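You operate a simulated robot arm through the tools that you are given. There is no shell and no other tool.

The job below is to be done with a simulated robot arm. You get a single attempt, and the scene is never put back.

## Task
Top up the salt box to its red line from the aluminium can.
Fine: use the tin scoop and put it back; shut the box, lid back on the can. Set down upright: tin scoop.

It is judged by the outcome, as a careful person would: the job done as asked, and still so three seconds after it is handed in. It fails if anything else is knocked over, pushed out of place, dropped, spilled or broken. A push-on lid holds only when it is set on centred and level and pressed home; a screw cap is set on level and turned clockwise until tight.

## Robot
A 6-joint arm with a two-finger parallel gripper, fixed in place. Base frame: the origin is at the foot of the arm, x ahead of it, y to its left, z up; the work surface is at about z = 0.887. Readings come in m, degrees, newtons and seconds.
With the tool pointing down near the work surface it reaches from about 0.24 to 0.66 m from the base axis. Its first joint turns from -66.0 to 66.0 degrees. Payload 2.9 kg.
The TCP is the grasp point between the finger pads, 0.03 m short of the fingertips. In the tool frame z runs along the fingers and y along their closing line. The gripper opens to 0.11 m. The fingers are 0.02 m wide and 0.01 m thick; the gripper's body (0.048 by 0.112 m) begins 0.055 m behind the TCP.
Orientation is that of the tool frame in the base frame, as a unit quaternion [x, y, z, w]. With the fingers straight down and closing along the base's y, the tool's x points along the base's -x, its y along +y and its z along -z.

## Interface
- The arm moves only by the tool nudge_tool. Its argument "commands" is a list of rows, each a list of 7 numbers: the shift along the base's x, y, z in m, then the turn, a rotation vector about the base's x, y, z in rad, then the finger opening in m, from 0 to 0.11. In form: [[tx, ty, tz, wx, wy, wz, grip], ...]. A call has 1 to 20 rows; each row is the pose to reach, as a shift and turn from the pose commanded when the call began. A row lasts 0.2 s, in which the tool goes at most 0.05 m and 8.6 degrees; a call with a longer step from one row to the next is refused whole, and so is a gripper value outside its range. A pose out of reach is approached as far as the arm can. The call stops where the force on the tool passes 60 N (or 10 N more than at its start, if that is more) or the arm is blocked; 0.2 s more then pass. Each finger travels about 0.108 m/s and halts on what it meets, pressing with about 42 N; the grip force reading is that of the motor and also rises with nothing between the fingers. The clock runs only during rows and for 0.2 s after the last one: add rows that repeat a pose to give the fingers time. It gives the time, the measured TCP pose, the force on the tool (base axes), the opening and the grip force at its end, in the units of the frame above (readings bear some noise), with the torque about the TCP (base axes, N m) and any sound that the robot's microphone picked up.
- Cameras (640 x 400 px; columns grow to the right, rows downward): "scene" is fixed at [0.0908, 0.4497, 1.3782]; the picture's right is [-0.58, -0.82, 0.00], its down [-0.51, 0.36, -0.78] and it looks along [0.64, -0.45, -0.62] (base axes); focal length 214 px, centre (320, 200). "wrist" rides on the gripper at [0.072, 0.017, -0.103] in the tool frame; the picture's right is [-0.23, 0.97, 0.00], its down [-0.76, -0.18, -0.62] and it looks along [-0.61, -0.14, 0.78] (tool axes); focal length 222 px, centre (320, 200). There is no depth. A picture from a camera that has moved, and an enlarged one, comes with that camera's place and axes in the base frame and with its lens.
- grab_frame(camera): a new picture of that camera. No time passes.
- zoom(camera, box): a new picture of the part [left, top, right, bottom] of that camera's present view, enlarged. No time passes.
- finish_job(): hands the job in; it is judged then, once.

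Nothing tells you positions but the pictures and the camera data. Unless the task says otherwise, let go and move clear before handing in.

The tools are called after "Emit:" as a command line: name --pt "numbers of a row" for each row, then --argument value for the rest, lists and objects as JSON in quotes. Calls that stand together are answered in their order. nudge_tool: Moves the arm, as the interface text tells. Its arguments: {"type":"object","properties":{"commands":{"type":"array","items":{"type":"array","items":{"type":"number"}}}},"required":["commands"]} The other tools are called the same way: grab_frame (camera) takes a picture; zoom (camera, box) takes an enlarged picture of a part of a camera's view; finish_job () hands the job in.

At the start:

```text
time: 0.0
position: [0.3711, 0.1112, 1.2972]
ee_rot: [-0.001, 1.0, 0.0, 0.001]
contact_force: [0.3, 0.0, -0.3]
moment: [0.01, -0.01, -0.01]
finger_gap: 0.1099
finger_force: 0.1
```

scene: 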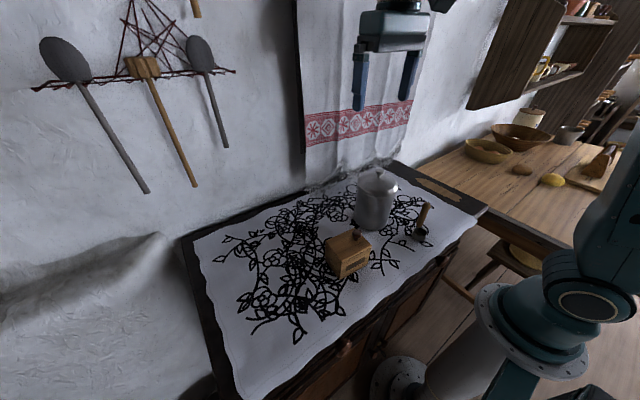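
wrist: 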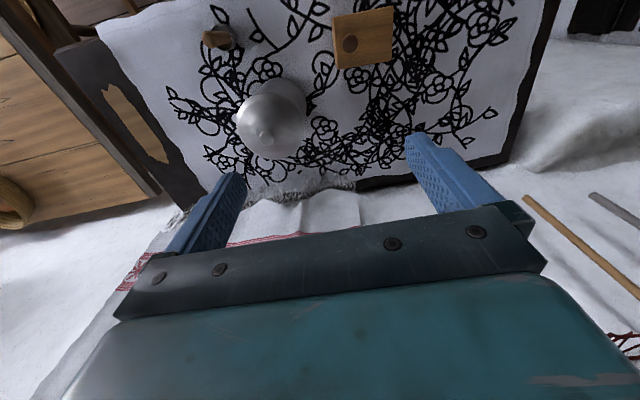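

I see a table with an aluminium lidded can, a wooden salt box with a knobbed lid, and a scoop standing near the can. I'll zoom in to work out details before moving.

Emit:
zoom --camera "scene" --box '[300, 150, 460, 290]'

Emit:
zoom --camera "wrist" --box '[180, 0, 420, 170]'

Emit:
zoom --camera "scene" --box '[310, 215, 390, 285]'

Emit:
zoom --camera "scene" --box '[390, 190, 450, 250]'

```text
2.86 times, centred on (380, 220) of scene
camera zoom: at [0.0908, 0.4497, 1.3782], right [-0.58, -0.82, 0.0], down [-0.51, 0.36, -0.78], along [0.64, -0.45, -0.62], focal length 613 px, centre (149, 143)
```

zoom: 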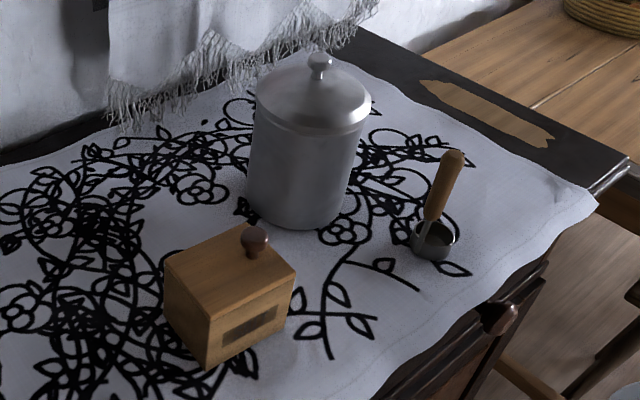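

```text
2.35 times, centred on (300, 85) of wrist
camera zoom: at [0.3005, 0.1292, 1.4017], right [0.23, 0.97, 0.0], down [0.76, -0.18, 0.62], along [0.61, -0.14, -0.78], focal length 523 px, centre (367, 471)
```

zoom: 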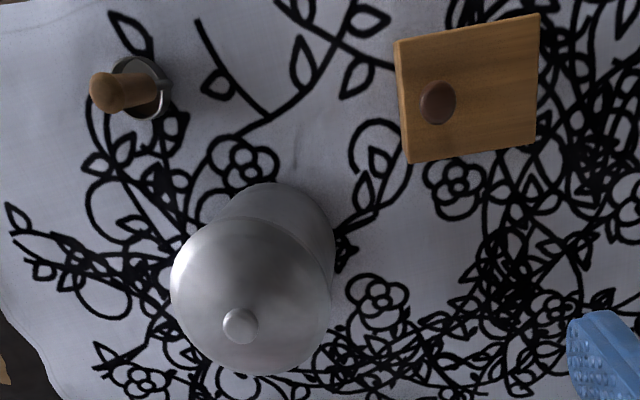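

```text
5.71 times, centred on (350, 250) of scene
camera zoom: at [0.0908, 0.4497, 1.3782], right [-0.58, -0.82, 0.0], down [-0.51, 0.36, -0.78], along [0.64, -0.45, -0.62], focal length 1226 px, centre (149, -86)
```

zoom: 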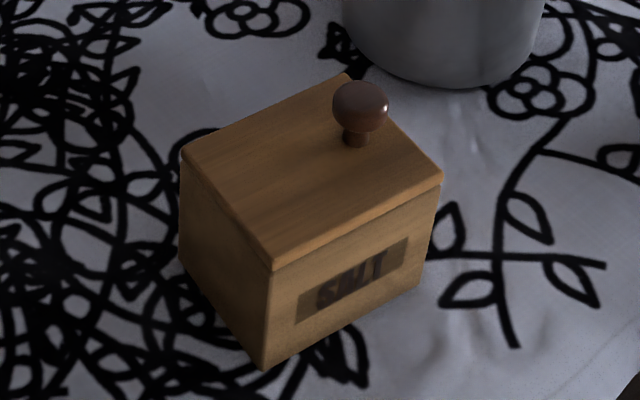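

```text
6.67 times, centred on (420, 220) of scene
camera zoom: at [0.0908, 0.4497, 1.3782], right [-0.58, -0.82, 0.0], down [-0.51, 0.36, -0.78], along [0.64, -0.45, -0.62], focal length 1430 px, centre (-347, 67)
```

zoom: 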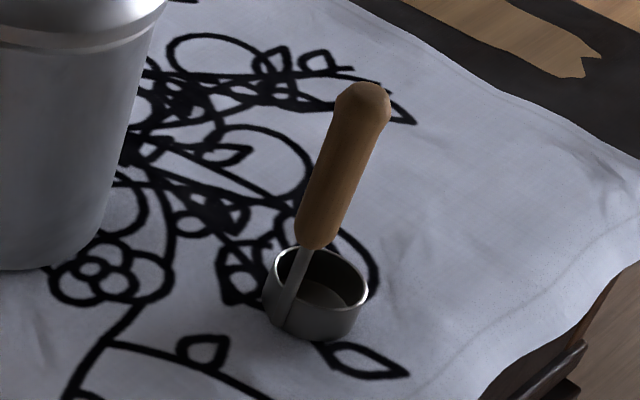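

The box (label facing the base) is at about (0.335, 0.195), its lid top near z≈0.97 with a knob toward −y. The can is at about (0.41, 0.02), and the dipper-like scoop stands at about (0.28, −0.04) with a vertical handle. I'll move up and back for a closer look with the wrist camera.

Emit:
nudge_tool --pt "-0.03 0.02 -0.02 0 0 0 0.11" --pt "-0.06 0.04 -0.04 0 0 0 0.11" --pt "-0.09 0.06 -0.06 0 0 0 0.11" --pt "-0.11 0.08 -0.08 0 0 0 0.11" --pt "-0.12 0.1 -0.11 0 0 0 0.11" --pt "-0.13 0.11 -0.14 0 0 0 0.11" --pt "-0.13 0.11 -0.14 0 0 0 0.11"

Emit:
grab_frame --camera "wrist"

```text
time: 1.6
position: [0.2422, 0.2204, 1.1573]
ee_rot: [-0.001, 1.0, 0.0, 0.0]
contact_force: [0.2, 0.1, -1.0]
moment: [0.01, 0.0, 0.02]
finger_gap: 0.1102
finger_force: 0.0
```

```text
taken
camera wrist: at [0.1711, 0.2395, 1.2613], right [0.23, 0.97, 0.0], down [0.76, -0.18, 0.62], along [0.61, -0.14, -0.78], focal length 222 px, centre (320, 200)
```

wrist: 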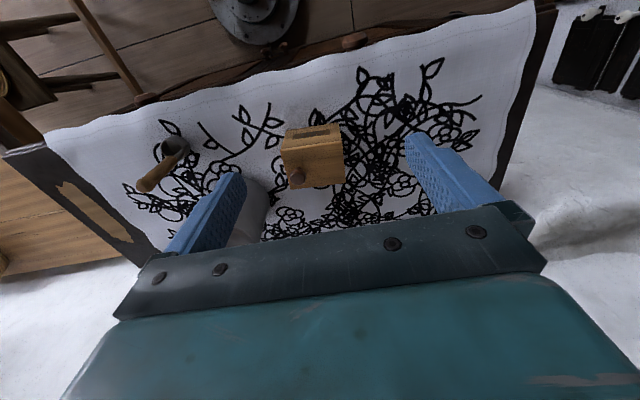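

The box front shows in this view, upside down. I'll zoom on it and on the scoop.

Emit:
zoom --camera "wrist" --box '[262, 110, 362, 200]'

Emit:
zoom --camera "wrist" --box '[110, 110, 230, 220]'

```text
4.44 times, centred on (312, 155) of wrist
camera zoom: at [0.1711, 0.2395, 1.2613], right [0.23, 0.97, 0.0], down [0.76, -0.18, 0.62], along [0.61, -0.14, -0.78], focal length 987 px, centre (356, 400)
```

zoom: 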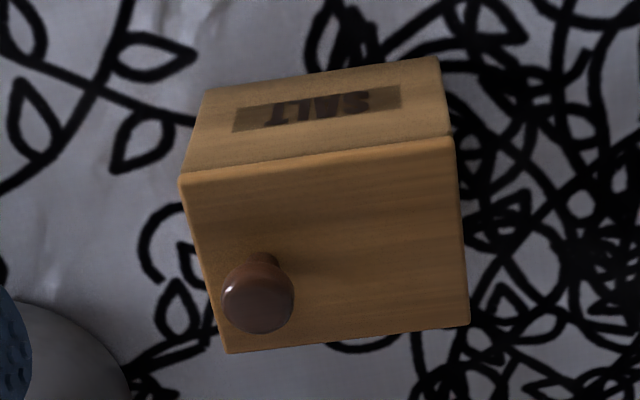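

```text
3.64 times, centred on (170, 165) of wrist
camera zoom: at [0.1711, 0.2395, 1.2613], right [0.23, 0.97, 0.0], down [0.76, -0.18, 0.62], along [0.61, -0.14, -0.78], focal length 808 px, centre (866, 327)
```

zoom: 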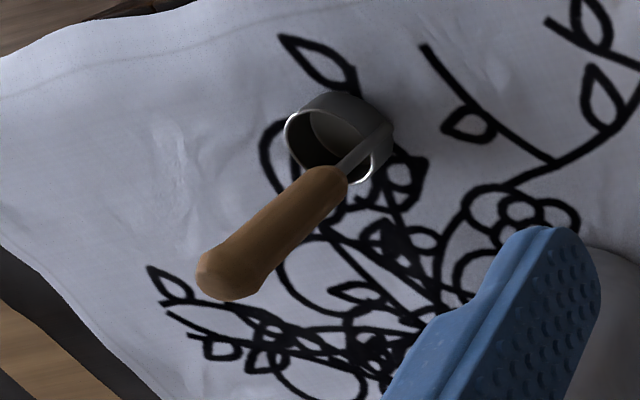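

The box lid's knob sits on the −y half, which suggests a hinge along the +y edge. Next I'll move above the can to locate its lid and knob precisely.

Emit:
nudge_tool --pt "0.02 -0.03 0.02 0 0 0 0.11" --pt "0.05 -0.06 0.03 0 0 0 0.11" --pt "0.08 -0.09 0.03 0 0 0 0.11" --pt "0.1 -0.12 0.03 0 0 0 0.11" --pt "0.12 -0.15 0.03 0 0 0 0.11" --pt "0.14 -0.18 0.03 0 0 0 0.11" --pt "0.16 -0.2 0.03 0 0 0 0.11" --pt "0.16 -0.2 0.03 0 0 0 0.11"

Emit:
grab_frame --camera "wrist"

Emit:
grab_frame --camera "scene"

```text
time: 3.4
position: [0.4026, 0.0234, 1.1868]
ee_rot: [0.0, 1.0, 0.0, -0.001]
contact_force: [-0.1, 0.4, -0.3]
moment: [-0.01, -0.01, 0.04]
finger_gap: 0.1098
finger_force: 0.1
```

```text
taken
camera wrist: at [0.3312, 0.0426, 1.2902], right [0.23, 0.97, 0.0], down [0.76, -0.18, 0.62], along [0.61, -0.14, -0.78], focal length 222 px, centre (320, 200)
```

wrist: 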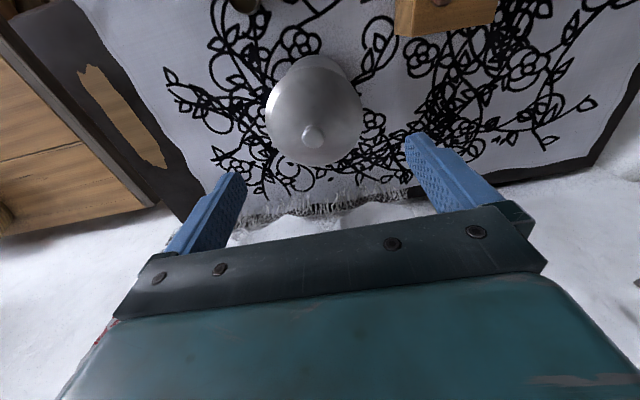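

```text
taken
```

scene: 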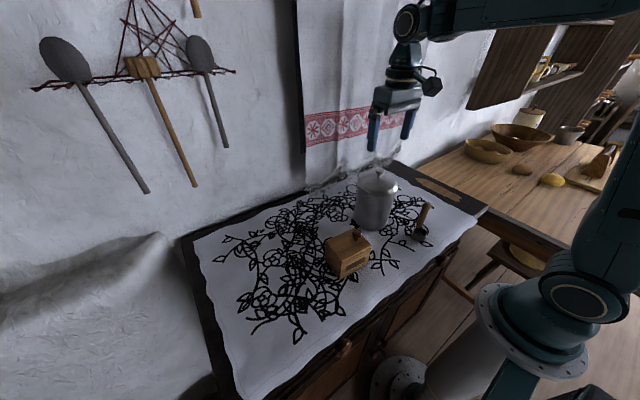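

Emit:
zoom --camera "wrist" --box '[250, 40, 380, 180]'

Emit:
zoom --camera "scene" --box '[340, 155, 420, 240]'

```text
2.86 times, centred on (315, 110) of wrist
camera zoom: at [0.3312, 0.0426, 1.2902], right [0.23, 0.97, 0.0], down [0.76, -0.18, 0.62], along [0.61, -0.14, -0.78], focal length 635 px, centre (334, 457)
```

zoom: 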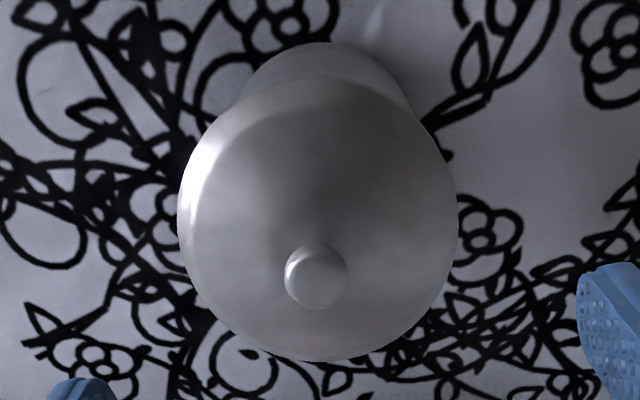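

```text
4.71 times, centred on (380, 198) of scene
camera zoom: at [0.0908, 0.4497, 1.3782], right [-0.58, -0.82, 0.0], down [-0.51, 0.36, -0.78], along [0.64, -0.45, -0.62], focal length 1009 px, centre (38, 212)
```

zoom: 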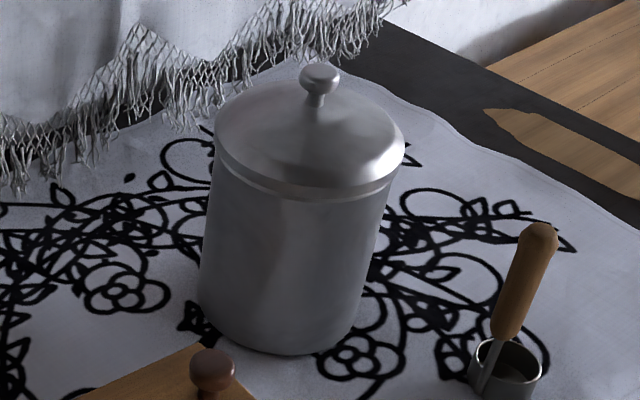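

The can knob triangulates to about (0.418, 0.017, 1.072), with a head about 22 mm across. I'll partly descend over it with the fingers narrowed, then check alignment.

Emit:
nudge_tool --pt "0.016 -0.006 -0.02 0 0 0 0.09" --pt "0.016 -0.006 -0.05 0 0 0 0.06" --pt "0.016 -0.006 -0.075 0 0 0 0.05" --pt "0.016 -0.006 -0.075 0 0 0 0.05" --pt "0.016 -0.006 -0.075 0 0 0 0.05"

Emit:
grab_frame --camera "wrist"

Emit:
zoom --camera "scene" --box '[340, 120, 440, 240]'

```text
time: 4.6
position: [0.4201, 0.0162, 1.1121]
ee_rot: [0.0, 1.0, 0.0, 0.001]
contact_force: [0.2, -0.7, -0.2]
moment: [-0.01, -0.02, -0.02]
finger_gap: 0.0499
finger_force: 0.1
```

```text
taken
camera wrist: at [0.348, 0.0355, 1.2157], right [0.23, 0.97, 0.0], down [0.76, -0.18, 0.62], along [0.61, -0.14, -0.78], focal length 222 px, centre (320, 200)
```

wrist: 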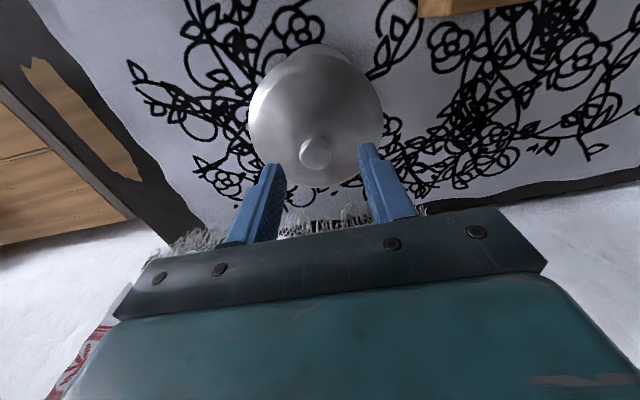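

```text
3.33 times, centred on (390, 180) of scene
camera zoom: at [0.0908, 0.4497, 1.3782], right [-0.58, -0.82, 0.0], down [-0.51, 0.36, -0.78], along [0.64, -0.45, -0.62], focal length 715 px, centre (87, 267)
```

zoom: 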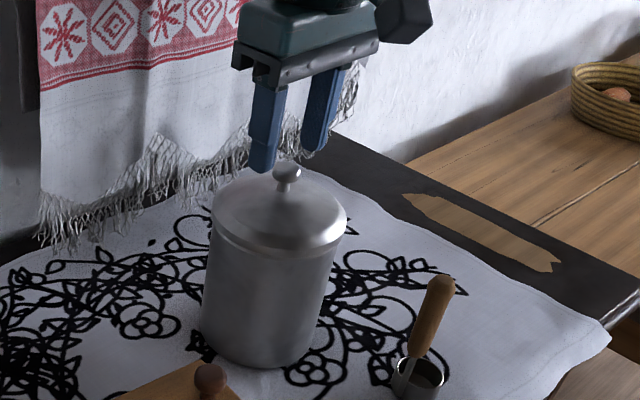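

Knob is centred between the fingers. Lowering to grip height and closing.

Emit:
nudge_tool --pt "0 0 -0.01 0 0 0 0.05" --pt "0 0 -0.018 0 0 0 0.05" --pt "0 0 -0.024 0 0 0 0.05" --pt "0 0 -0.024 0 0 0 0.03" --pt "0 0 -0.024 0 0 0 0.01" --pt "0 0 -0.024 0 0 0 0.0" --pt "0 0 -0.024 0 0 0 0.0"

Emit:
zoom --camera "wrist" --box '[220, 60, 420, 220]'

Emit:
zoom --camera "scene" --box '[350, 130, 410, 200]'

```text
time: 6.2
position: [0.4193, 0.0163, 1.0891]
ee_rot: [0.0, 1.0, 0.0, 0.0]
contact_force: [-0.3, 0.4, 0.6]
moment: [0.0, -0.01, 0.0]
finger_gap: 0.0215
finger_force: 42.2
heard: snap
```

```text
2.50 times, centred on (320, 140) of wrist
camera zoom: at [0.3473, 0.035, 1.1927], right [0.23, 0.97, 0.0], down [0.76, -0.18, 0.62], along [0.61, -0.14, -0.78], focal length 555 px, centre (320, 350)
```

zoom: 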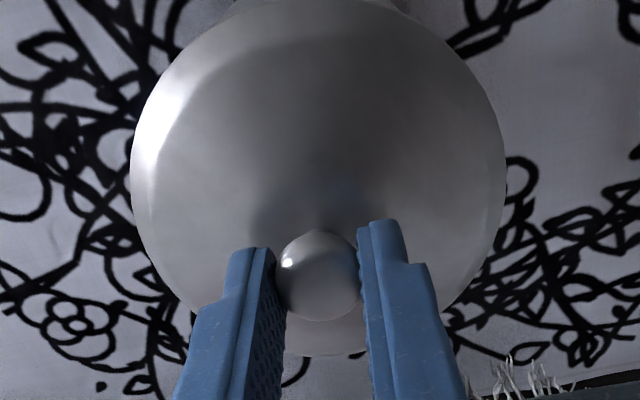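

```text
5.71 times, centred on (380, 165) of scene
camera zoom: at [0.0908, 0.4497, 1.3782], right [-0.58, -0.82, 0.0], down [-0.51, 0.36, -0.78], along [0.64, -0.45, -0.62], focal length 1226 px, centre (-23, 400)
```

zoom: 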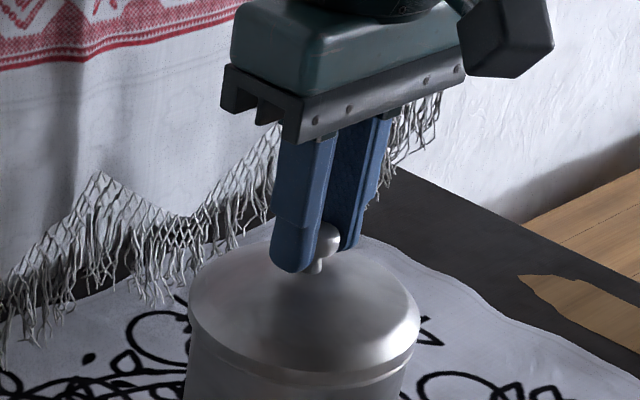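

Knob is gripped (gap 21.5 mm). Lifting the lid slowly, straight up.

Emit:
nudge_tool --pt "0 0 0.003 0 0 0 0.0" --pt "0 0 0.006 0 0 0 0.0" --pt "0 0 0.01 0 0 0 0.0" --pt "0 0 0.015 0 0 0 0.0" --pt "0 0 0.022 0 0 0 0.0"

Emit:
zoom --camera "scene" --box '[340, 120, 440, 240]'

```text
time: 7.4
position: [0.4176, 0.0135, 1.1117]
ee_rot: [0.0, 1.0, 0.0, 0.0]
contact_force: [0.5, 0.0, -0.2]
moment: [0.03, 0.01, 0.0]
finger_gap: 0.0215
finger_force: 41.6
```

```text
3.33 times, centred on (390, 180) of scene
camera zoom: at [0.0908, 0.4497, 1.3782], right [-0.58, -0.82, 0.0], down [-0.51, 0.36, -0.78], along [0.64, -0.45, -0.62], focal length 715 px, centre (87, 267)
```

zoom: 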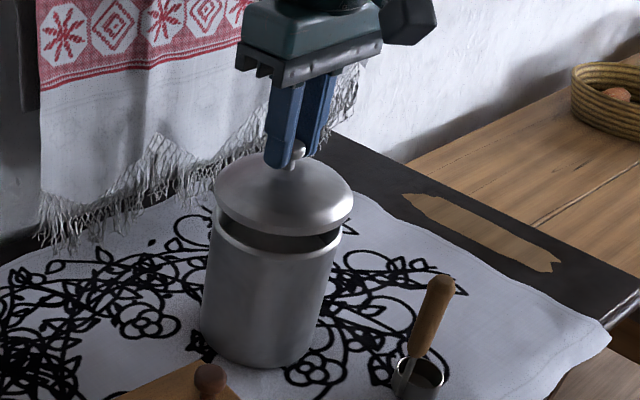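

The lid is off cleanly. I'll carry it over to a clear spot at about (0.42, −0.15) and lower it toward the table.

Emit:
nudge_tool --pt "0 0 0.02 0 0 0 0" --pt "0 0 0.04 0 0 0 0" --pt "0 -0.03 0.045 0 0 0 0" --pt "0 -0.065 0.045 0 0 0 0" --pt "0 -0.1 0.045 0 0 0 0" --pt "0 -0.135 0.045 0 0 0 0" --pt "0 -0.165 0.04 0 0 0 0" --pt "0 -0.165 0.01 0 0 0 0" --pt "0 -0.165 -0.02 0 0 0 0" --pt "0 -0.165 -0.05 0 0 0 0" --pt "0 -0.165 -0.08 0 0 0 0" --pt "0 -0.165 -0.11 0 0 0 0" --pt "0 -0.165 -0.13 0 0 0 0" --pt "0 -0.165 -0.14 0 0 0 0"

Emit:
grab_frame --camera "scene"

Emit:
grab_frame --camera "wrist"

```text
time: 10.4
position: [0.4187, -0.1505, 0.9697]
ee_rot: [0.0, 1.0, 0.0, 0.0]
contact_force: [0.2, 0.6, -1.0]
moment: [0.03, 0.0, 0.02]
finger_gap: 0.0214
finger_force: 42.1
```

```text
taken
```

scene: 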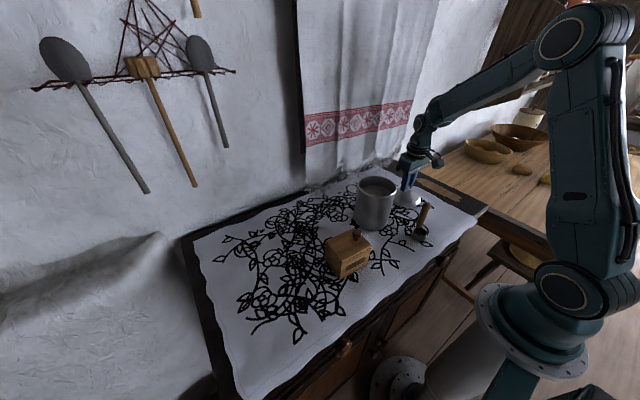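

```text
taken
camera wrist: at [0.3475, -0.1321, 1.074], right [0.23, 0.97, 0.0], down [0.76, -0.18, 0.62], along [0.61, -0.14, -0.78], focal length 222 px, centre (320, 200)
```

wrist: 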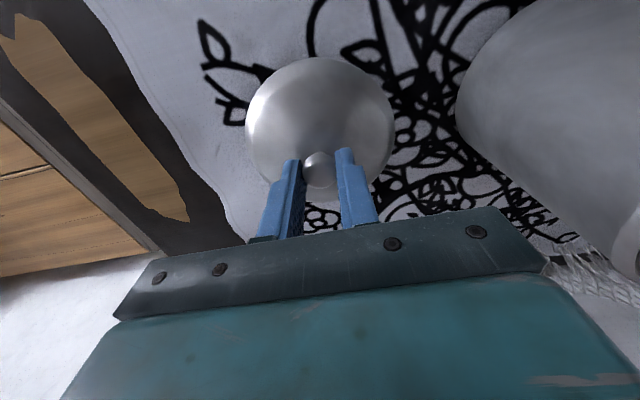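

Lid is near the table; lowering in small steps and watching for contact force.

Emit:
nudge_tool --pt "0 0 -0.005 0 0 0 0" --pt "0 0 -0.01 0 0 0 0" --pt "0 0 -0.013 0 0 0 0"

Emit:
zoom --camera "scene" --box '[370, 140, 450, 230]'

```text
time: 11.2
position: [0.4186, -0.1504, 0.9554]
ee_rot: [0.0, 1.0, 0.0, -0.001]
contact_force: [-0.2, -0.1, -0.3]
moment: [-0.02, 0.03, 0.03]
finger_gap: 0.0215
finger_force: 42.0
```

```text
4.44 times, centred on (410, 185) of scene
camera zoom: at [0.0908, 0.4497, 1.3782], right [-0.58, -0.82, 0.0], down [-0.51, 0.36, -0.78], along [0.64, -0.45, -0.62], focal length 953 px, centre (-80, 267)
```

zoom: 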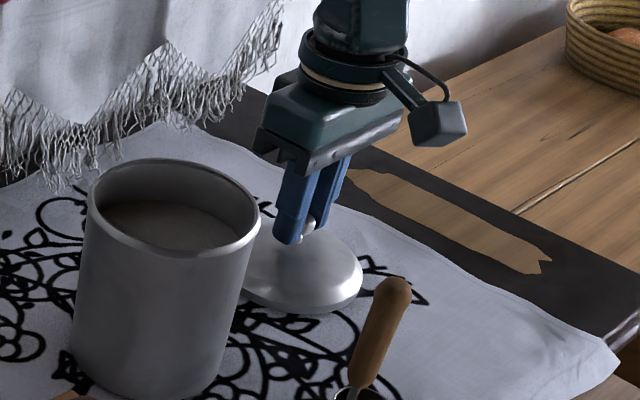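

Emit:
nudge_tool --pt "0 0 -0.004 0 0 0 0" --pt "0 0 -0.008 0 0 0 0"

Emit:
zoom --camera "scene" --box '[390, 160, 440, 220]'

```text
time: 11.8
position: [0.418, -0.1501, 0.9526]
ee_rot: [0.0, 1.0, -0.001, 0.004]
contact_force: [-9.3, 3.4, 42.7]
moment: [0.09, 0.8, -0.02]
finger_gap: 0.0215
finger_force: 42.0
```

```text
6.67 times, centred on (415, 190) of scene
camera zoom: at [0.09, 0.45, 1.3782], right [-0.58, -0.82, 0.0], down [-0.51, 0.36, -0.79], along [0.64, -0.45, -0.62], focal length 1430 px, centre (-313, 267)
```

zoom: 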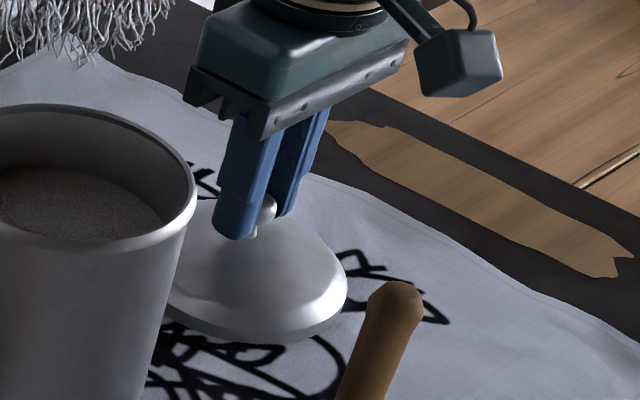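

Lid has touched the table (42 N). Backing off slightly to relieve the force, then releasing it.

Emit:
nudge_tool --pt "0 0 0.002 0 0 0 0" --pt "0 0 0.004 0 0 0 0" --pt "0 0 0.004 0 0 0 0"

```text
time: 12.6
position: [0.4181, -0.1498, 0.9543]
ee_rot: [0.0, 1.0, 0.0, 0.0]
contact_force: [5.2, -1.2, 7.8]
moment: [-0.14, -0.72, 0.01]
finger_gap: 0.0214
finger_force: 42.1
```

Emit:
nudge_tool --pt "0 0 0.001 0 0 0 0.025" --pt "0 0 0.001 0 0 0 0.035" --pt "0 0 0.001 0 0 0 0.05" --pt "0 0 0.001 0 0 0 0.05" --pt "0 0 0.03 0 0 0 0.05" --pt "0 0 0.07 0 0 0 0.05" --pt "0 0 0.11 0 0 0 0.06" --pt "0 0 0.15 0 0 0 0.06" --pt "0 0 0.17 0 0 0 0.06"

Emit:
grab_frame --camera "scene"

Emit:
grab_frame --camera "wrist"

```text
time: 14.6
position: [0.4175, -0.1487, 1.1229]
ee_rot: [0.0, 1.0, 0.0, 0.0]
contact_force: [0.6, 0.1, 0.5]
moment: [0.01, 0.0, 0.02]
finger_gap: 0.0601
finger_force: 0.0
```

```text
taken
```

scene: 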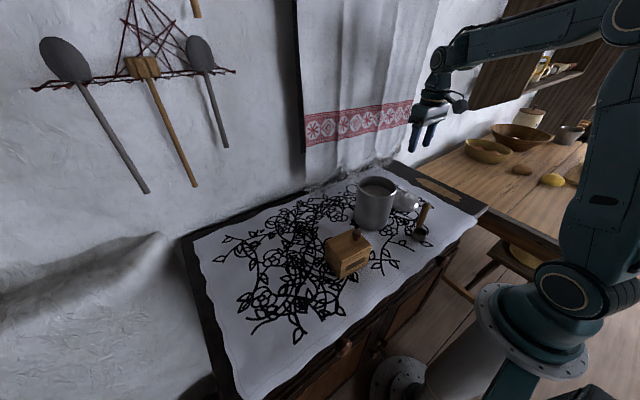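

```text
taken
camera wrist: at [0.3456, -0.13, 1.227], right [0.23, 0.97, 0.0], down [0.76, -0.18, 0.62], along [0.61, -0.14, -0.78], focal length 222 px, centre (320, 200)
```

wrist: 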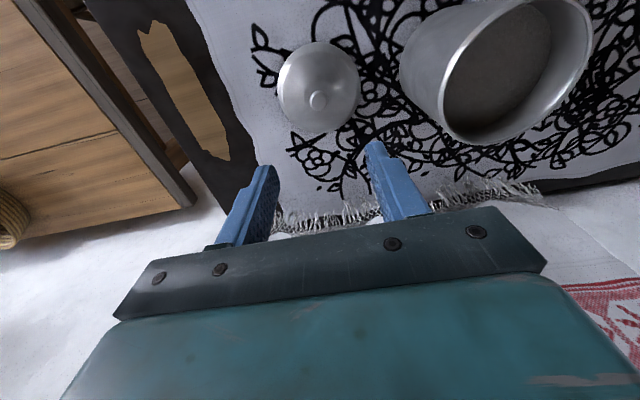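

Emit:
zoom --camera "scene" --box '[340, 165, 440, 245]'

Emit:
zoom --camera "wrist" --box '[240, 0, 600, 160]'

```text
5.00 times, centred on (390, 205) of scene
camera zoom: at [0.0907, 0.4497, 1.3782], right [-0.58, -0.82, 0.0], down [-0.51, 0.36, -0.78], along [0.64, -0.45, -0.62], focal length 1072 px, centre (-30, 175)
```

zoom: 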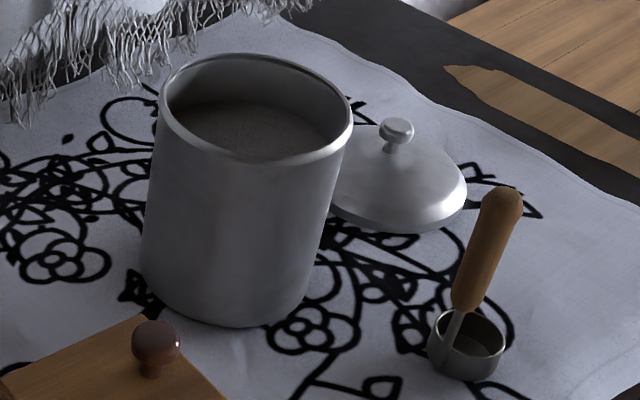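

```text
1.78 times, centred on (420, 80) of wrist
camera zoom: at [0.3456, -0.13, 1.227], right [0.23, 0.97, 0.0], down [0.76, -0.18, 0.62], along [0.61, -0.14, -0.78], focal length 395 px, centre (142, 413)
```

zoom: 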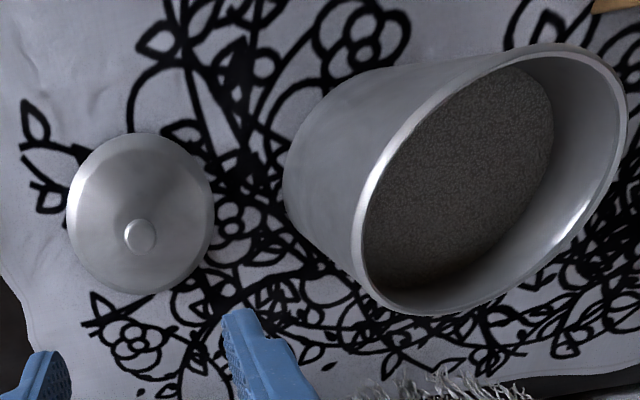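

The lid rests level on the table, and the can is about three-quarters full of salt (surface near z≈0.985, rim ≈1.02). Next I'll go above the box, turning the gripper 85° so the fingers close along the likely hinge axis, and inspect.

Emit:
nudge_tool --pt "-0.007 0.027 0.02 0 0 0.124 0.06" --pt "-0.014 0.053 0.04 0 0 0.248 0.06" --pt "-0.021 0.08 0.05 0 0 0.372 0.06" --pt "-0.028 0.106 0.05 0 0 0.496 0.06" --pt "-0.035 0.133 0.05 0 0 0.62 0.06" --pt "-0.042 0.16 0.05 0 0 0.744 0.06" --pt "-0.049 0.186 0.05 0 0 0.868 0.06" --pt "-0.056 0.213 0.05 0 0 0.992 0.06" --pt "-0.063 0.239 0.05 0 0 1.116 0.06" --pt "-0.07 0.266 0.05 0 0 1.24 0.06" --pt "-0.077 0.293 0.03 0 0 1.364 0.06" --pt "-0.083 0.319 0.0 0 0 1.489 0.06" --pt "-0.083 0.319 0.0 0 0 1.489 0.06"

Emit:
grab_frame --camera "wrist"

Emit:
grab_frame --camera "scene"

```text
time: 17.4
position: [0.3372, 0.1669, 1.1248]
ee_rot: [-0.678, 0.735, 0.0, 0.0]
contact_force: [0.0, -0.2, -0.5]
moment: [-0.01, 0.03, 0.0]
finger_gap: 0.0599
finger_force: 0.1
```

```text
taken
camera wrist: at [0.3153, 0.0978, 1.2273], right [-0.95, 0.3, 0.0], down [0.24, 0.74, 0.62], along [0.19, 0.59, -0.78], focal length 222 px, centre (320, 200)
```

wrist: 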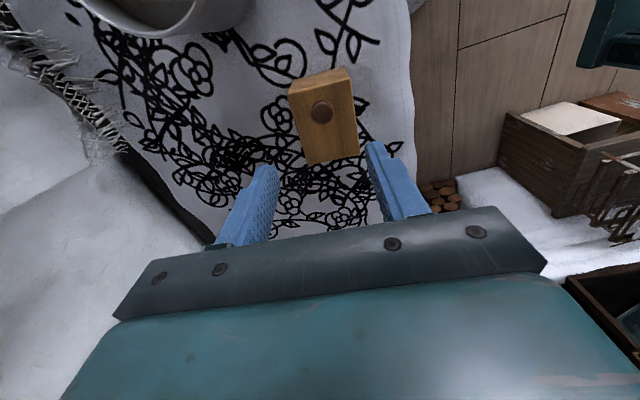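

```text
taken
```

scene: 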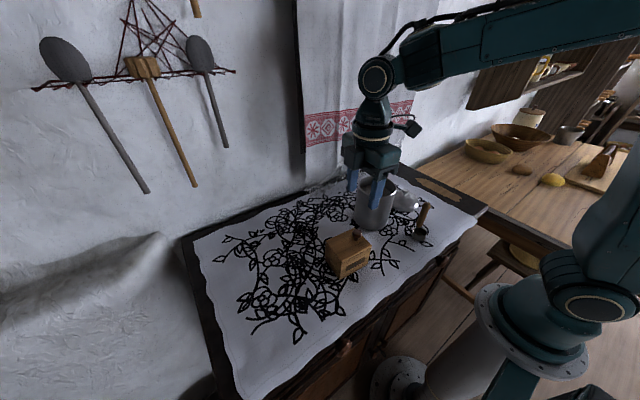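

Emit:
zoom --camera "wrist" --box '[270, 55, 380, 180]'

```text
3.20 times, centred on (325, 118) of wrist
camera zoom: at [0.3153, 0.0978, 1.2273], right [-0.95, 0.3, 0.0], down [0.24, 0.74, 0.62], along [0.19, 0.59, -0.78], focal length 711 px, centre (304, 464)
```

zoom: 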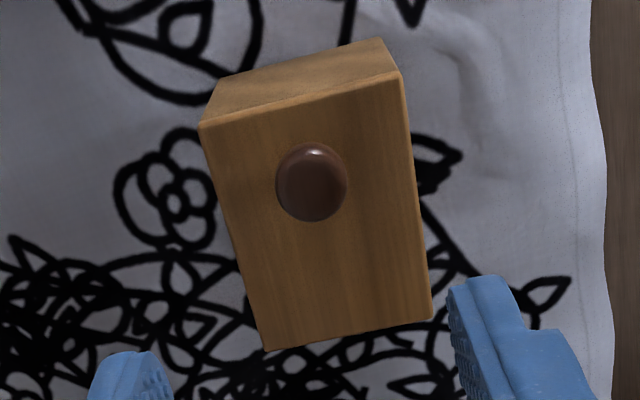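

Knob is directly under the gripper at about (0.3355, 0.1695). Descending to straddle it.

Emit:
nudge_tool --pt "0 0 -0.04 0 0 0 0.06" --pt "0 0 -0.075 0 0 0 0.05" --pt "0 0 -0.1 0 0 0 0.045" --pt "0 0 -0.115 0 0 0 0.045" --pt "0 0 -0.1195 0 0 0 0.045" --pt "0 0 -0.1195 0 0 0 0.045"

Emit:
zoom --camera "wrist" --box '[220, 60, 420, 220]'

Emit:
zoom --camera "scene" --box '[310, 190, 400, 290]'

```text
time: 18.8
position: [0.3344, 0.1677, 1.0051]
ee_rot: [-0.678, 0.735, 0.001, 0.0]
contact_force: [-0.3, -0.1, -0.5]
moment: [0.05, 0.01, 0.01]
finger_gap: 0.0451
finger_force: 0.1
```

```text
2.50 times, centred on (320, 140) of wrist
camera zoom: at [0.3128, 0.0981, 1.1087], right [-0.95, 0.31, 0.0], down [0.24, 0.74, 0.62], along [0.19, 0.59, -0.78], focal length 555 px, centre (320, 350)
```

zoom: 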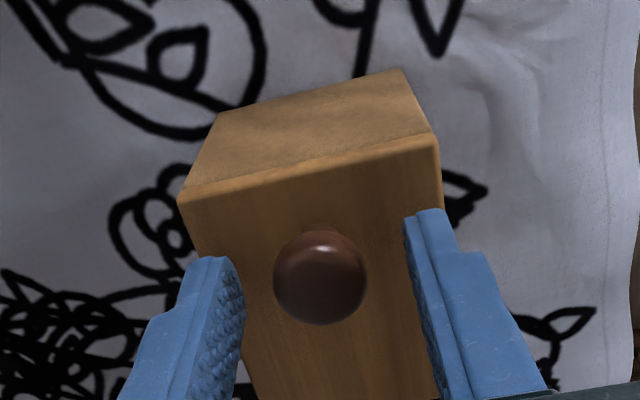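

```text
4.00 times, centred on (355, 240) of scene
camera zoom: at [0.0908, 0.4497, 1.3782], right [-0.58, -0.82, 0.0], down [-0.51, 0.36, -0.78], along [0.64, -0.45, -0.62], focal length 858 px, centre (180, 40)
```

zoom: 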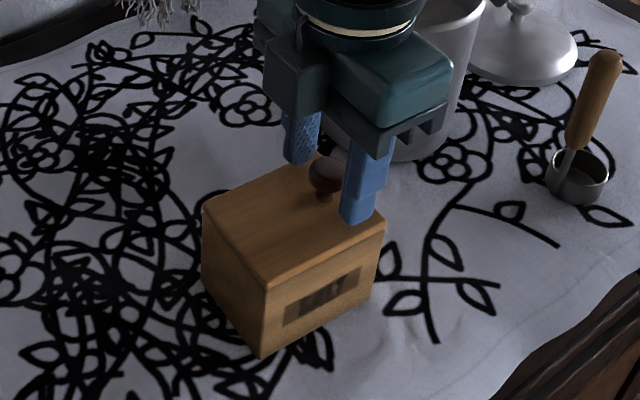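

Fingers straddle the knob. Closing the grip.

Emit:
nudge_tool --pt "0 0 0 0 0 0 0.03" --pt "0 0 0 0 0 0 0.015" --pt "0 0 0 0 0 0 0.015" --pt "0 0 0 0 0 0 0.015"

Emit:
zoom --camera "scene" --box '[310, 190, 400, 290]'

```text
time: 19.8
position: [0.3332, 0.1674, 1.0062]
ee_rot: [-0.677, 0.736, 0.001, -0.001]
contact_force: [-1.9, -0.1, 0.0]
moment: [-0.01, 0.01, 0.02]
finger_gap: 0.0223
finger_force: 41.6
```

```text
4.00 times, centred on (355, 240) of scene
camera zoom: at [0.0907, 0.4497, 1.3782], right [-0.58, -0.82, 0.0], down [-0.51, 0.36, -0.78], along [0.64, -0.45, -0.62], focal length 858 px, centre (180, 40)
```

zoom: 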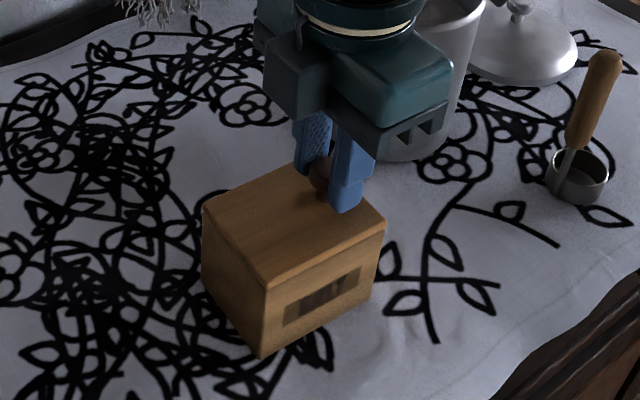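

Gripped (22 mm). Test pull: raising a few millimetres to see how the lid responds.

Emit:
nudge_tool --pt "0 0 0.002 0 0 0 0.015" --pt "0 0 0.004 0 0 0 0.015"

Emit:
zoom --camera "scene" --box '[320, 210, 380, 290]'

```text
time: 20.4
position: [0.3352, 0.1676, 1.0086]
ee_rot: [-0.678, 0.735, 0.0, 0.001]
contact_force: [0.0, 0.5, -6.4]
moment: [-0.18, 0.0, 0.05]
finger_gap: 0.0227
finger_force: 42.1
```

```text
5.00 times, centred on (350, 250) of scene
camera zoom: at [0.0908, 0.4498, 1.3782], right [-0.58, -0.82, 0.0], down [-0.51, 0.36, -0.78], along [0.64, -0.45, -0.62], focal length 1072 px, centre (170, -50)
```

zoom: 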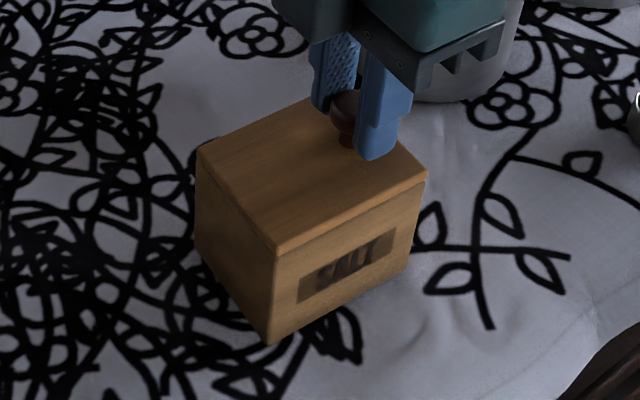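

Emit:
zoom --camera "scene" --box '[330, 228, 375, 275]'

Emit:
zoom --camera "wrist" --box '[240, 80, 400, 200]'

```text
8.51 times, centred on (352, 252) of scene
camera zoom: at [0.0908, 0.4498, 1.3782], right [-0.58, -0.82, 0.0], down [-0.51, 0.36, -0.78], along [0.64, -0.45, -0.62], focal length 1825 px, centre (43, -238)
```

zoom: 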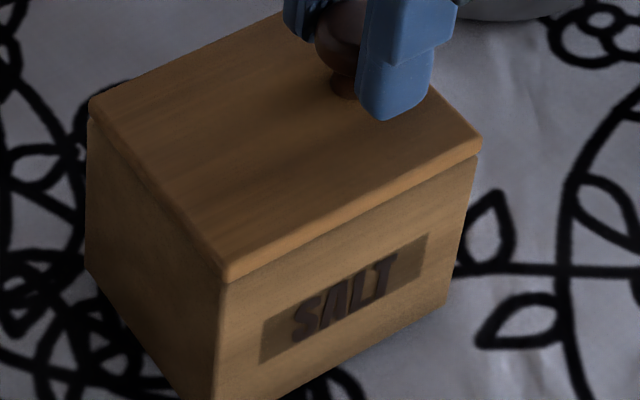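

```text
3.33 times, centred on (320, 140) of wrist
camera zoom: at [0.3132, 0.0988, 1.1129], right [-0.95, 0.31, 0.0], down [0.24, 0.74, 0.62], along [0.19, 0.59, -0.78], focal length 740 px, centre (320, 400)
```

zoom: 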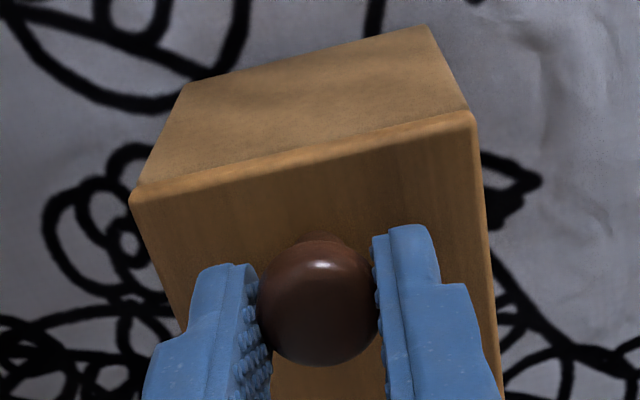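

The load reacts like a lid hinged along its +y edge. I'll follow an arc about that edge, a small angle first, checking forces.

Emit:
nudge_tool --pt "0.0002 0.0026 0.0014 -0.052 0.0042 0 0.015" --pt "0.0004 0.0052 0.0028 -0.1043 0.0084 0 0.015" --pt "0.0004 0.0052 0.0028 -0.1043 0.0084 0 0.015"

Emit:
zoom --camera "scene" --box '[330, 228, 375, 275]'

```text
time: 21.2
position: [0.3342, 0.1729, 1.013]
ee_rot: [-0.677, 0.735, -0.036, -0.037]
contact_force: [1.2, -0.4, 1.7]
moment: [0.37, 0.06, -0.09]
finger_gap: 0.0228
finger_force: 42.0
```

```text
8.51 times, centred on (352, 252) of scene
camera zoom: at [0.0908, 0.4497, 1.3782], right [-0.58, -0.82, 0.0], down [-0.51, 0.36, -0.78], along [0.64, -0.45, -0.62], focal length 1825 px, centre (43, -238)
```

zoom: 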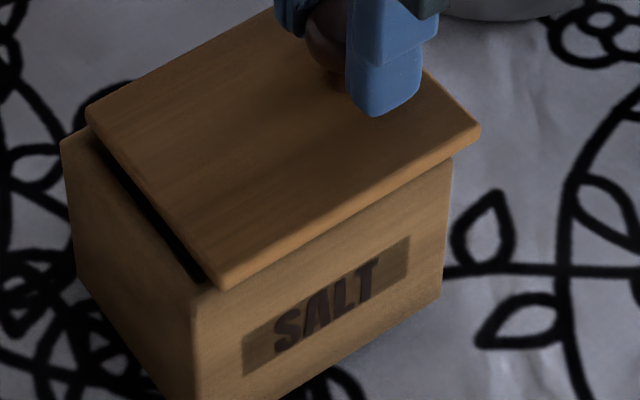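

The box/lid relation changed unexpectedly: a gap appeared on the +y side. I'll look closely before doing anything further.

Emit:
zoom --camera "scene" --box '[310, 210, 390, 290]'

Emit:
zoom --camera "wrist" --box '[200, 40, 440, 220]'

Emit:
grab_frame --camera "scene"

```text
5.00 times, centred on (350, 250) of scene
camera zoom: at [0.0908, 0.4497, 1.3782], right [-0.58, -0.82, 0.0], down [-0.51, 0.36, -0.78], along [0.64, -0.45, -0.62], focal length 1072 px, centre (170, -50)
```

zoom: 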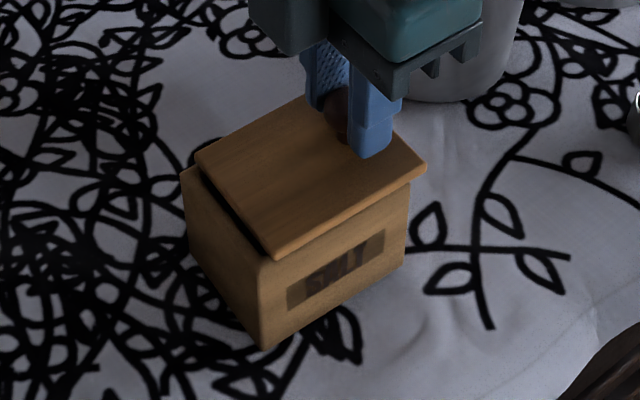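

```text
2.22 times, centred on (320, 130) of wrist
camera zoom: at [0.3146, 0.1154, 1.1234], right [-0.95, 0.3, -0.02], down [0.24, 0.8, 0.54], along [0.18, 0.51, -0.84], focal length 494 px, centre (320, 356)
```

zoom: 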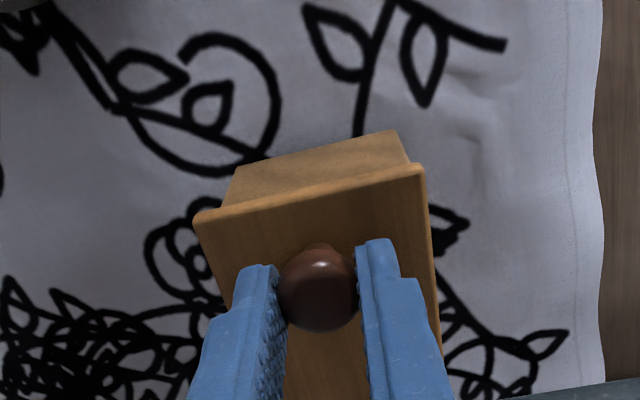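

```text
taken
```

scene: 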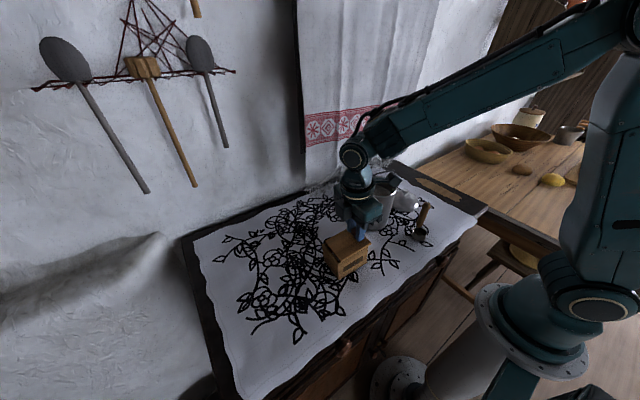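

The lid stays parallel to the box top but shifted toward −y, so this is a sliding lid, and lifting it also lifts the box. I'll undo the tilt and set the box back flat.

Emit:
nudge_tool --pt "-0.0002 -0.0026 -0.0014 0.052 -0.0042 0 0.015" --pt "-0.0004 -0.0052 -0.0028 0.1043 -0.0084 0 0.015" --pt "-0.0004 -0.0052 -0.0045 0.1043 -0.0084 0 0.015" --pt "-0.0004 -0.0052 -0.006 0.1043 -0.0084 0 0.015"

Emit:
zoom --camera "scene" --box '[310, 210, 390, 290]'

Emit:
zoom --camera "wrist" --box '[200, 40, 440, 220]'

```text
time: 22.2
position: [0.3354, 0.1677, 1.0058]
ee_rot: [-0.678, 0.735, 0.001, -0.001]
contact_force: [0.0, -0.6, -4.8]
moment: [-0.23, 0.03, 0.0]
finger_gap: 0.0225
finger_force: 41.9
```

```text
5.00 times, centred on (350, 250) of scene
camera zoom: at [0.0908, 0.4498, 1.3782], right [-0.58, -0.82, 0.0], down [-0.51, 0.36, -0.78], along [0.64, -0.45, -0.62], focal length 1072 px, centre (170, -50)
```

zoom: 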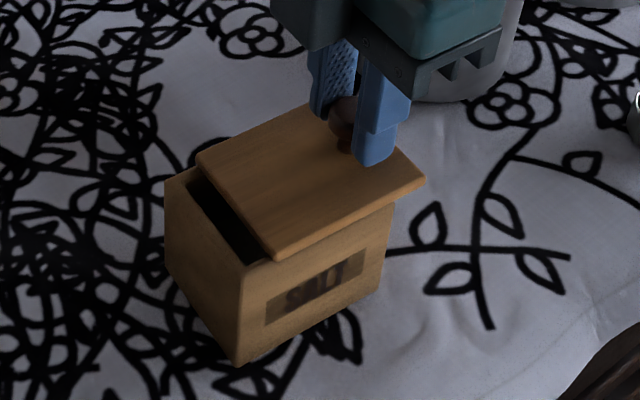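

```text
2.22 times, centred on (320, 130) of wrist
camera zoom: at [0.3133, 0.0994, 1.1091], right [-0.95, 0.31, 0.0], down [0.24, 0.74, 0.62], along [0.19, 0.59, -0.78], focal length 494 px, centre (320, 356)
```

zoom: 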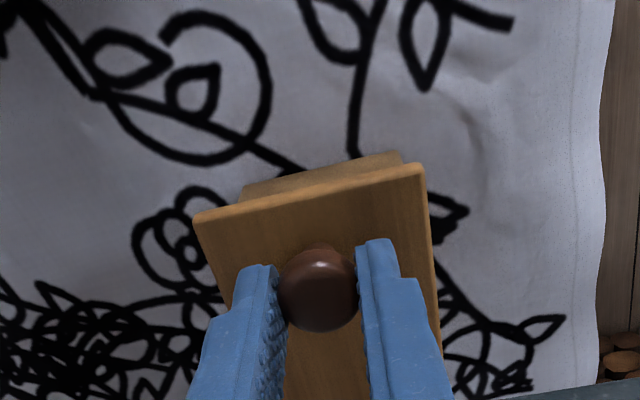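

The box slid about 15 mm toward +y along the lid's groove while partly hanging. I'll lower it fully onto the table in tiny steps first.

Emit:
nudge_tool --pt "0 0 -0.0015 0 0 0 0.015" --pt "0 0 -0.0015 0 0 0 0.015"

Emit:
zoom --camera "scene" --box '[310, 210, 390, 290]'

```text
time: 22.8
position: [0.3356, 0.1689, 1.0052]
ee_rot: [-0.677, 0.736, -0.001, 0.002]
contact_force: [-7.8, 0.6, 23.1]
moment: [-0.17, 0.22, 0.0]
finger_gap: 0.0227
finger_force: 41.9
```

```text
5.00 times, centred on (350, 250) of scene
camera zoom: at [0.0903, 0.4496, 1.3783], right [-0.58, -0.82, 0.0], down [-0.51, 0.36, -0.78], along [0.64, -0.45, -0.62], focal length 1072 px, centre (170, -50)
```

zoom: 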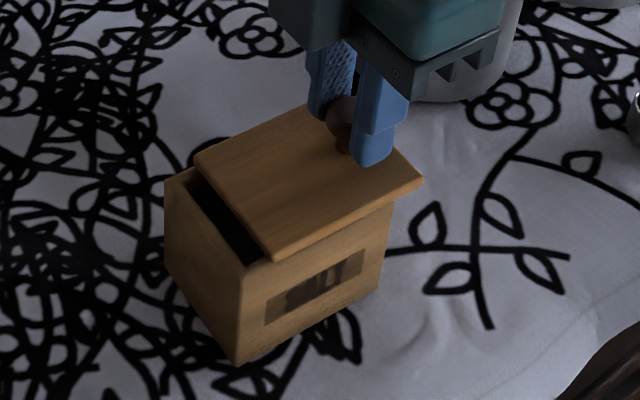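

The box is now sitting flat. The lid slides along −y in its rails, so I'll relieve the downward force and slide it open gently along the box's axis.

Emit:
nudge_tool --pt "0 0 0.0008 0 0 0 0.015" --pt "0 0 0.0008 0 0 0 0.015" --pt "-0.0004 -0.005 0.0008 0 0 0 0.015" --pt "-0.0008 -0.01 0.0008 0 0 0 0.015"

Emit:
zoom --camera "scene" --box '[310, 210, 390, 290]'

```text
time: 23.8
position: [0.3347, 0.1594, 1.0046]
ee_rot: [-0.677, 0.736, 0.0, -0.001]
contact_force: [-8.4, 2.0, 18.9]
moment: [0.47, 0.08, 0.09]
finger_gap: 0.0229
finger_force: 41.8
```

```text
5.00 times, centred on (350, 250) of scene
camera zoom: at [0.0903, 0.4497, 1.3783], right [-0.58, -0.82, 0.0], down [-0.51, 0.36, -0.78], along [0.64, -0.45, -0.62], focal length 1072 px, centre (170, -50)
```

zoom: 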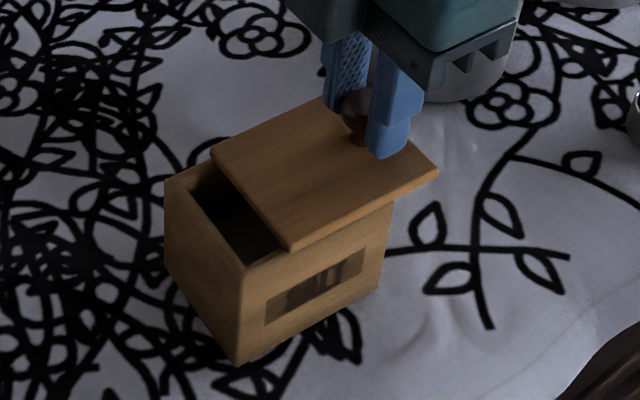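

The box stays put and the lid slides. I'll ease the downward force a bit more and continue sliding.

Emit:
nudge_tool --pt "0 0 0.0008 0 0 0 0.015" --pt "-0.0004 -0.005 0.001 0 0 0 0.015" --pt "-0.0008 -0.01 0.001 0 0 0 0.015" --pt "-0.0012 -0.015 0.001 0 0 0 0.015"

Emit:
zoom --camera "scene" --box '[310, 210, 390, 290]'

```text
time: 24.8
position: [0.3332, 0.1446, 1.0044]
ee_rot: [-0.677, 0.736, 0.0, 0.0]
contact_force: [0.5, -0.5, 0.7]
moment: [-0.18, -0.07, -0.02]
finger_gap: 0.0228
finger_force: 41.9
```

```text
5.00 times, centred on (350, 250) of scene
camera zoom: at [0.0908, 0.4497, 1.3782], right [-0.58, -0.82, 0.0], down [-0.51, 0.36, -0.78], along [0.64, -0.45, -0.62], focal length 1072 px, centre (170, -50)
```

zoom: 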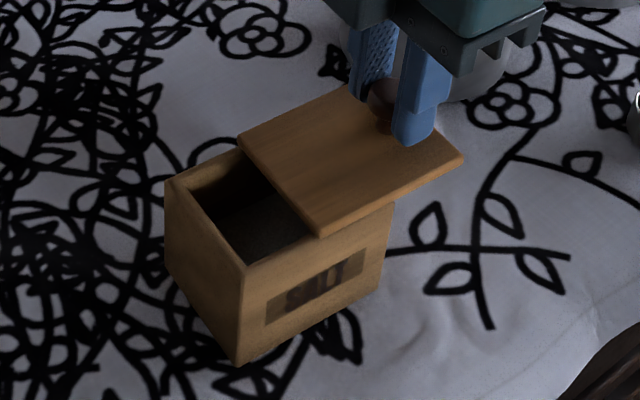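

Emit:
nudge_tool --pt "-0.0004 -0.005 0 0 0 0 0.015" --pt "-0.0008 -0.01 0 0 0 0 0.015" --pt "-0.0012 -0.015 0 0 0 0 0.015"

Emit:
zoom --camera "scene" --box '[310, 210, 390, 290]'

```text
time: 25.6
position: [0.331, 0.1277, 1.0057]
ee_rot: [-0.677, 0.736, 0.001, -0.001]
contact_force: [1.7, 0.4, -2.2]
moment: [-0.03, -0.03, -0.14]
finger_gap: 0.0227
finger_force: 41.4
```

```text
5.00 times, centred on (350, 250) of scene
camera zoom: at [0.0908, 0.4497, 1.3782], right [-0.58, -0.82, 0.0], down [-0.51, 0.36, -0.78], along [0.64, -0.45, -0.62], focal length 1072 px, centre (170, -50)
```

zoom: 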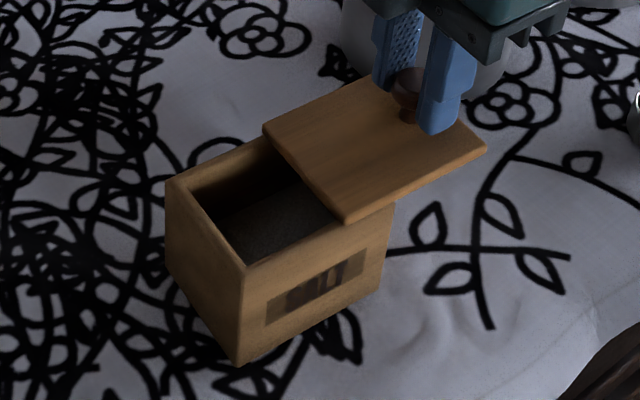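

Emit:
nudge_tool --pt "-0.0004 -0.005 0 0 0 0 0.015" --pt "-0.0008 -0.01 0 0 0 0 0.015"

Emit:
zoom --camera "scene" --box '[310, 210, 390, 290]'

```text
time: 26.2
position: [0.3311, 0.1186, 1.0062]
ee_rot: [-0.678, 0.735, 0.0, -0.001]
contact_force: [0.2, 0.1, -6.5]
moment: [-0.42, 0.07, 0.04]
finger_gap: 0.0229
finger_force: 42.5
```

```text
5.00 times, centred on (350, 250) of scene
camera zoom: at [0.0908, 0.4498, 1.3782], right [-0.58, -0.82, 0.0], down [-0.51, 0.36, -0.78], along [0.64, -0.45, -0.62], focal length 1072 px, centre (170, -50)
```

zoom: 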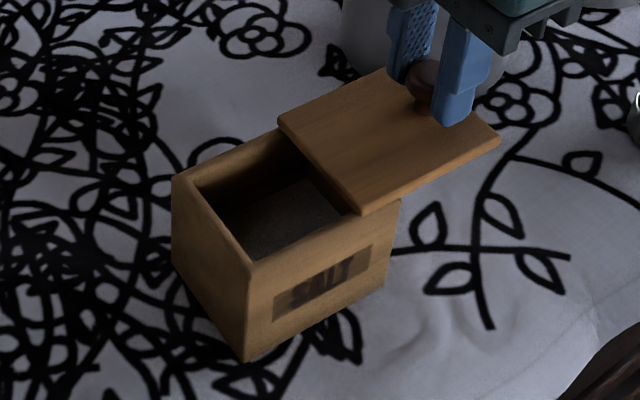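

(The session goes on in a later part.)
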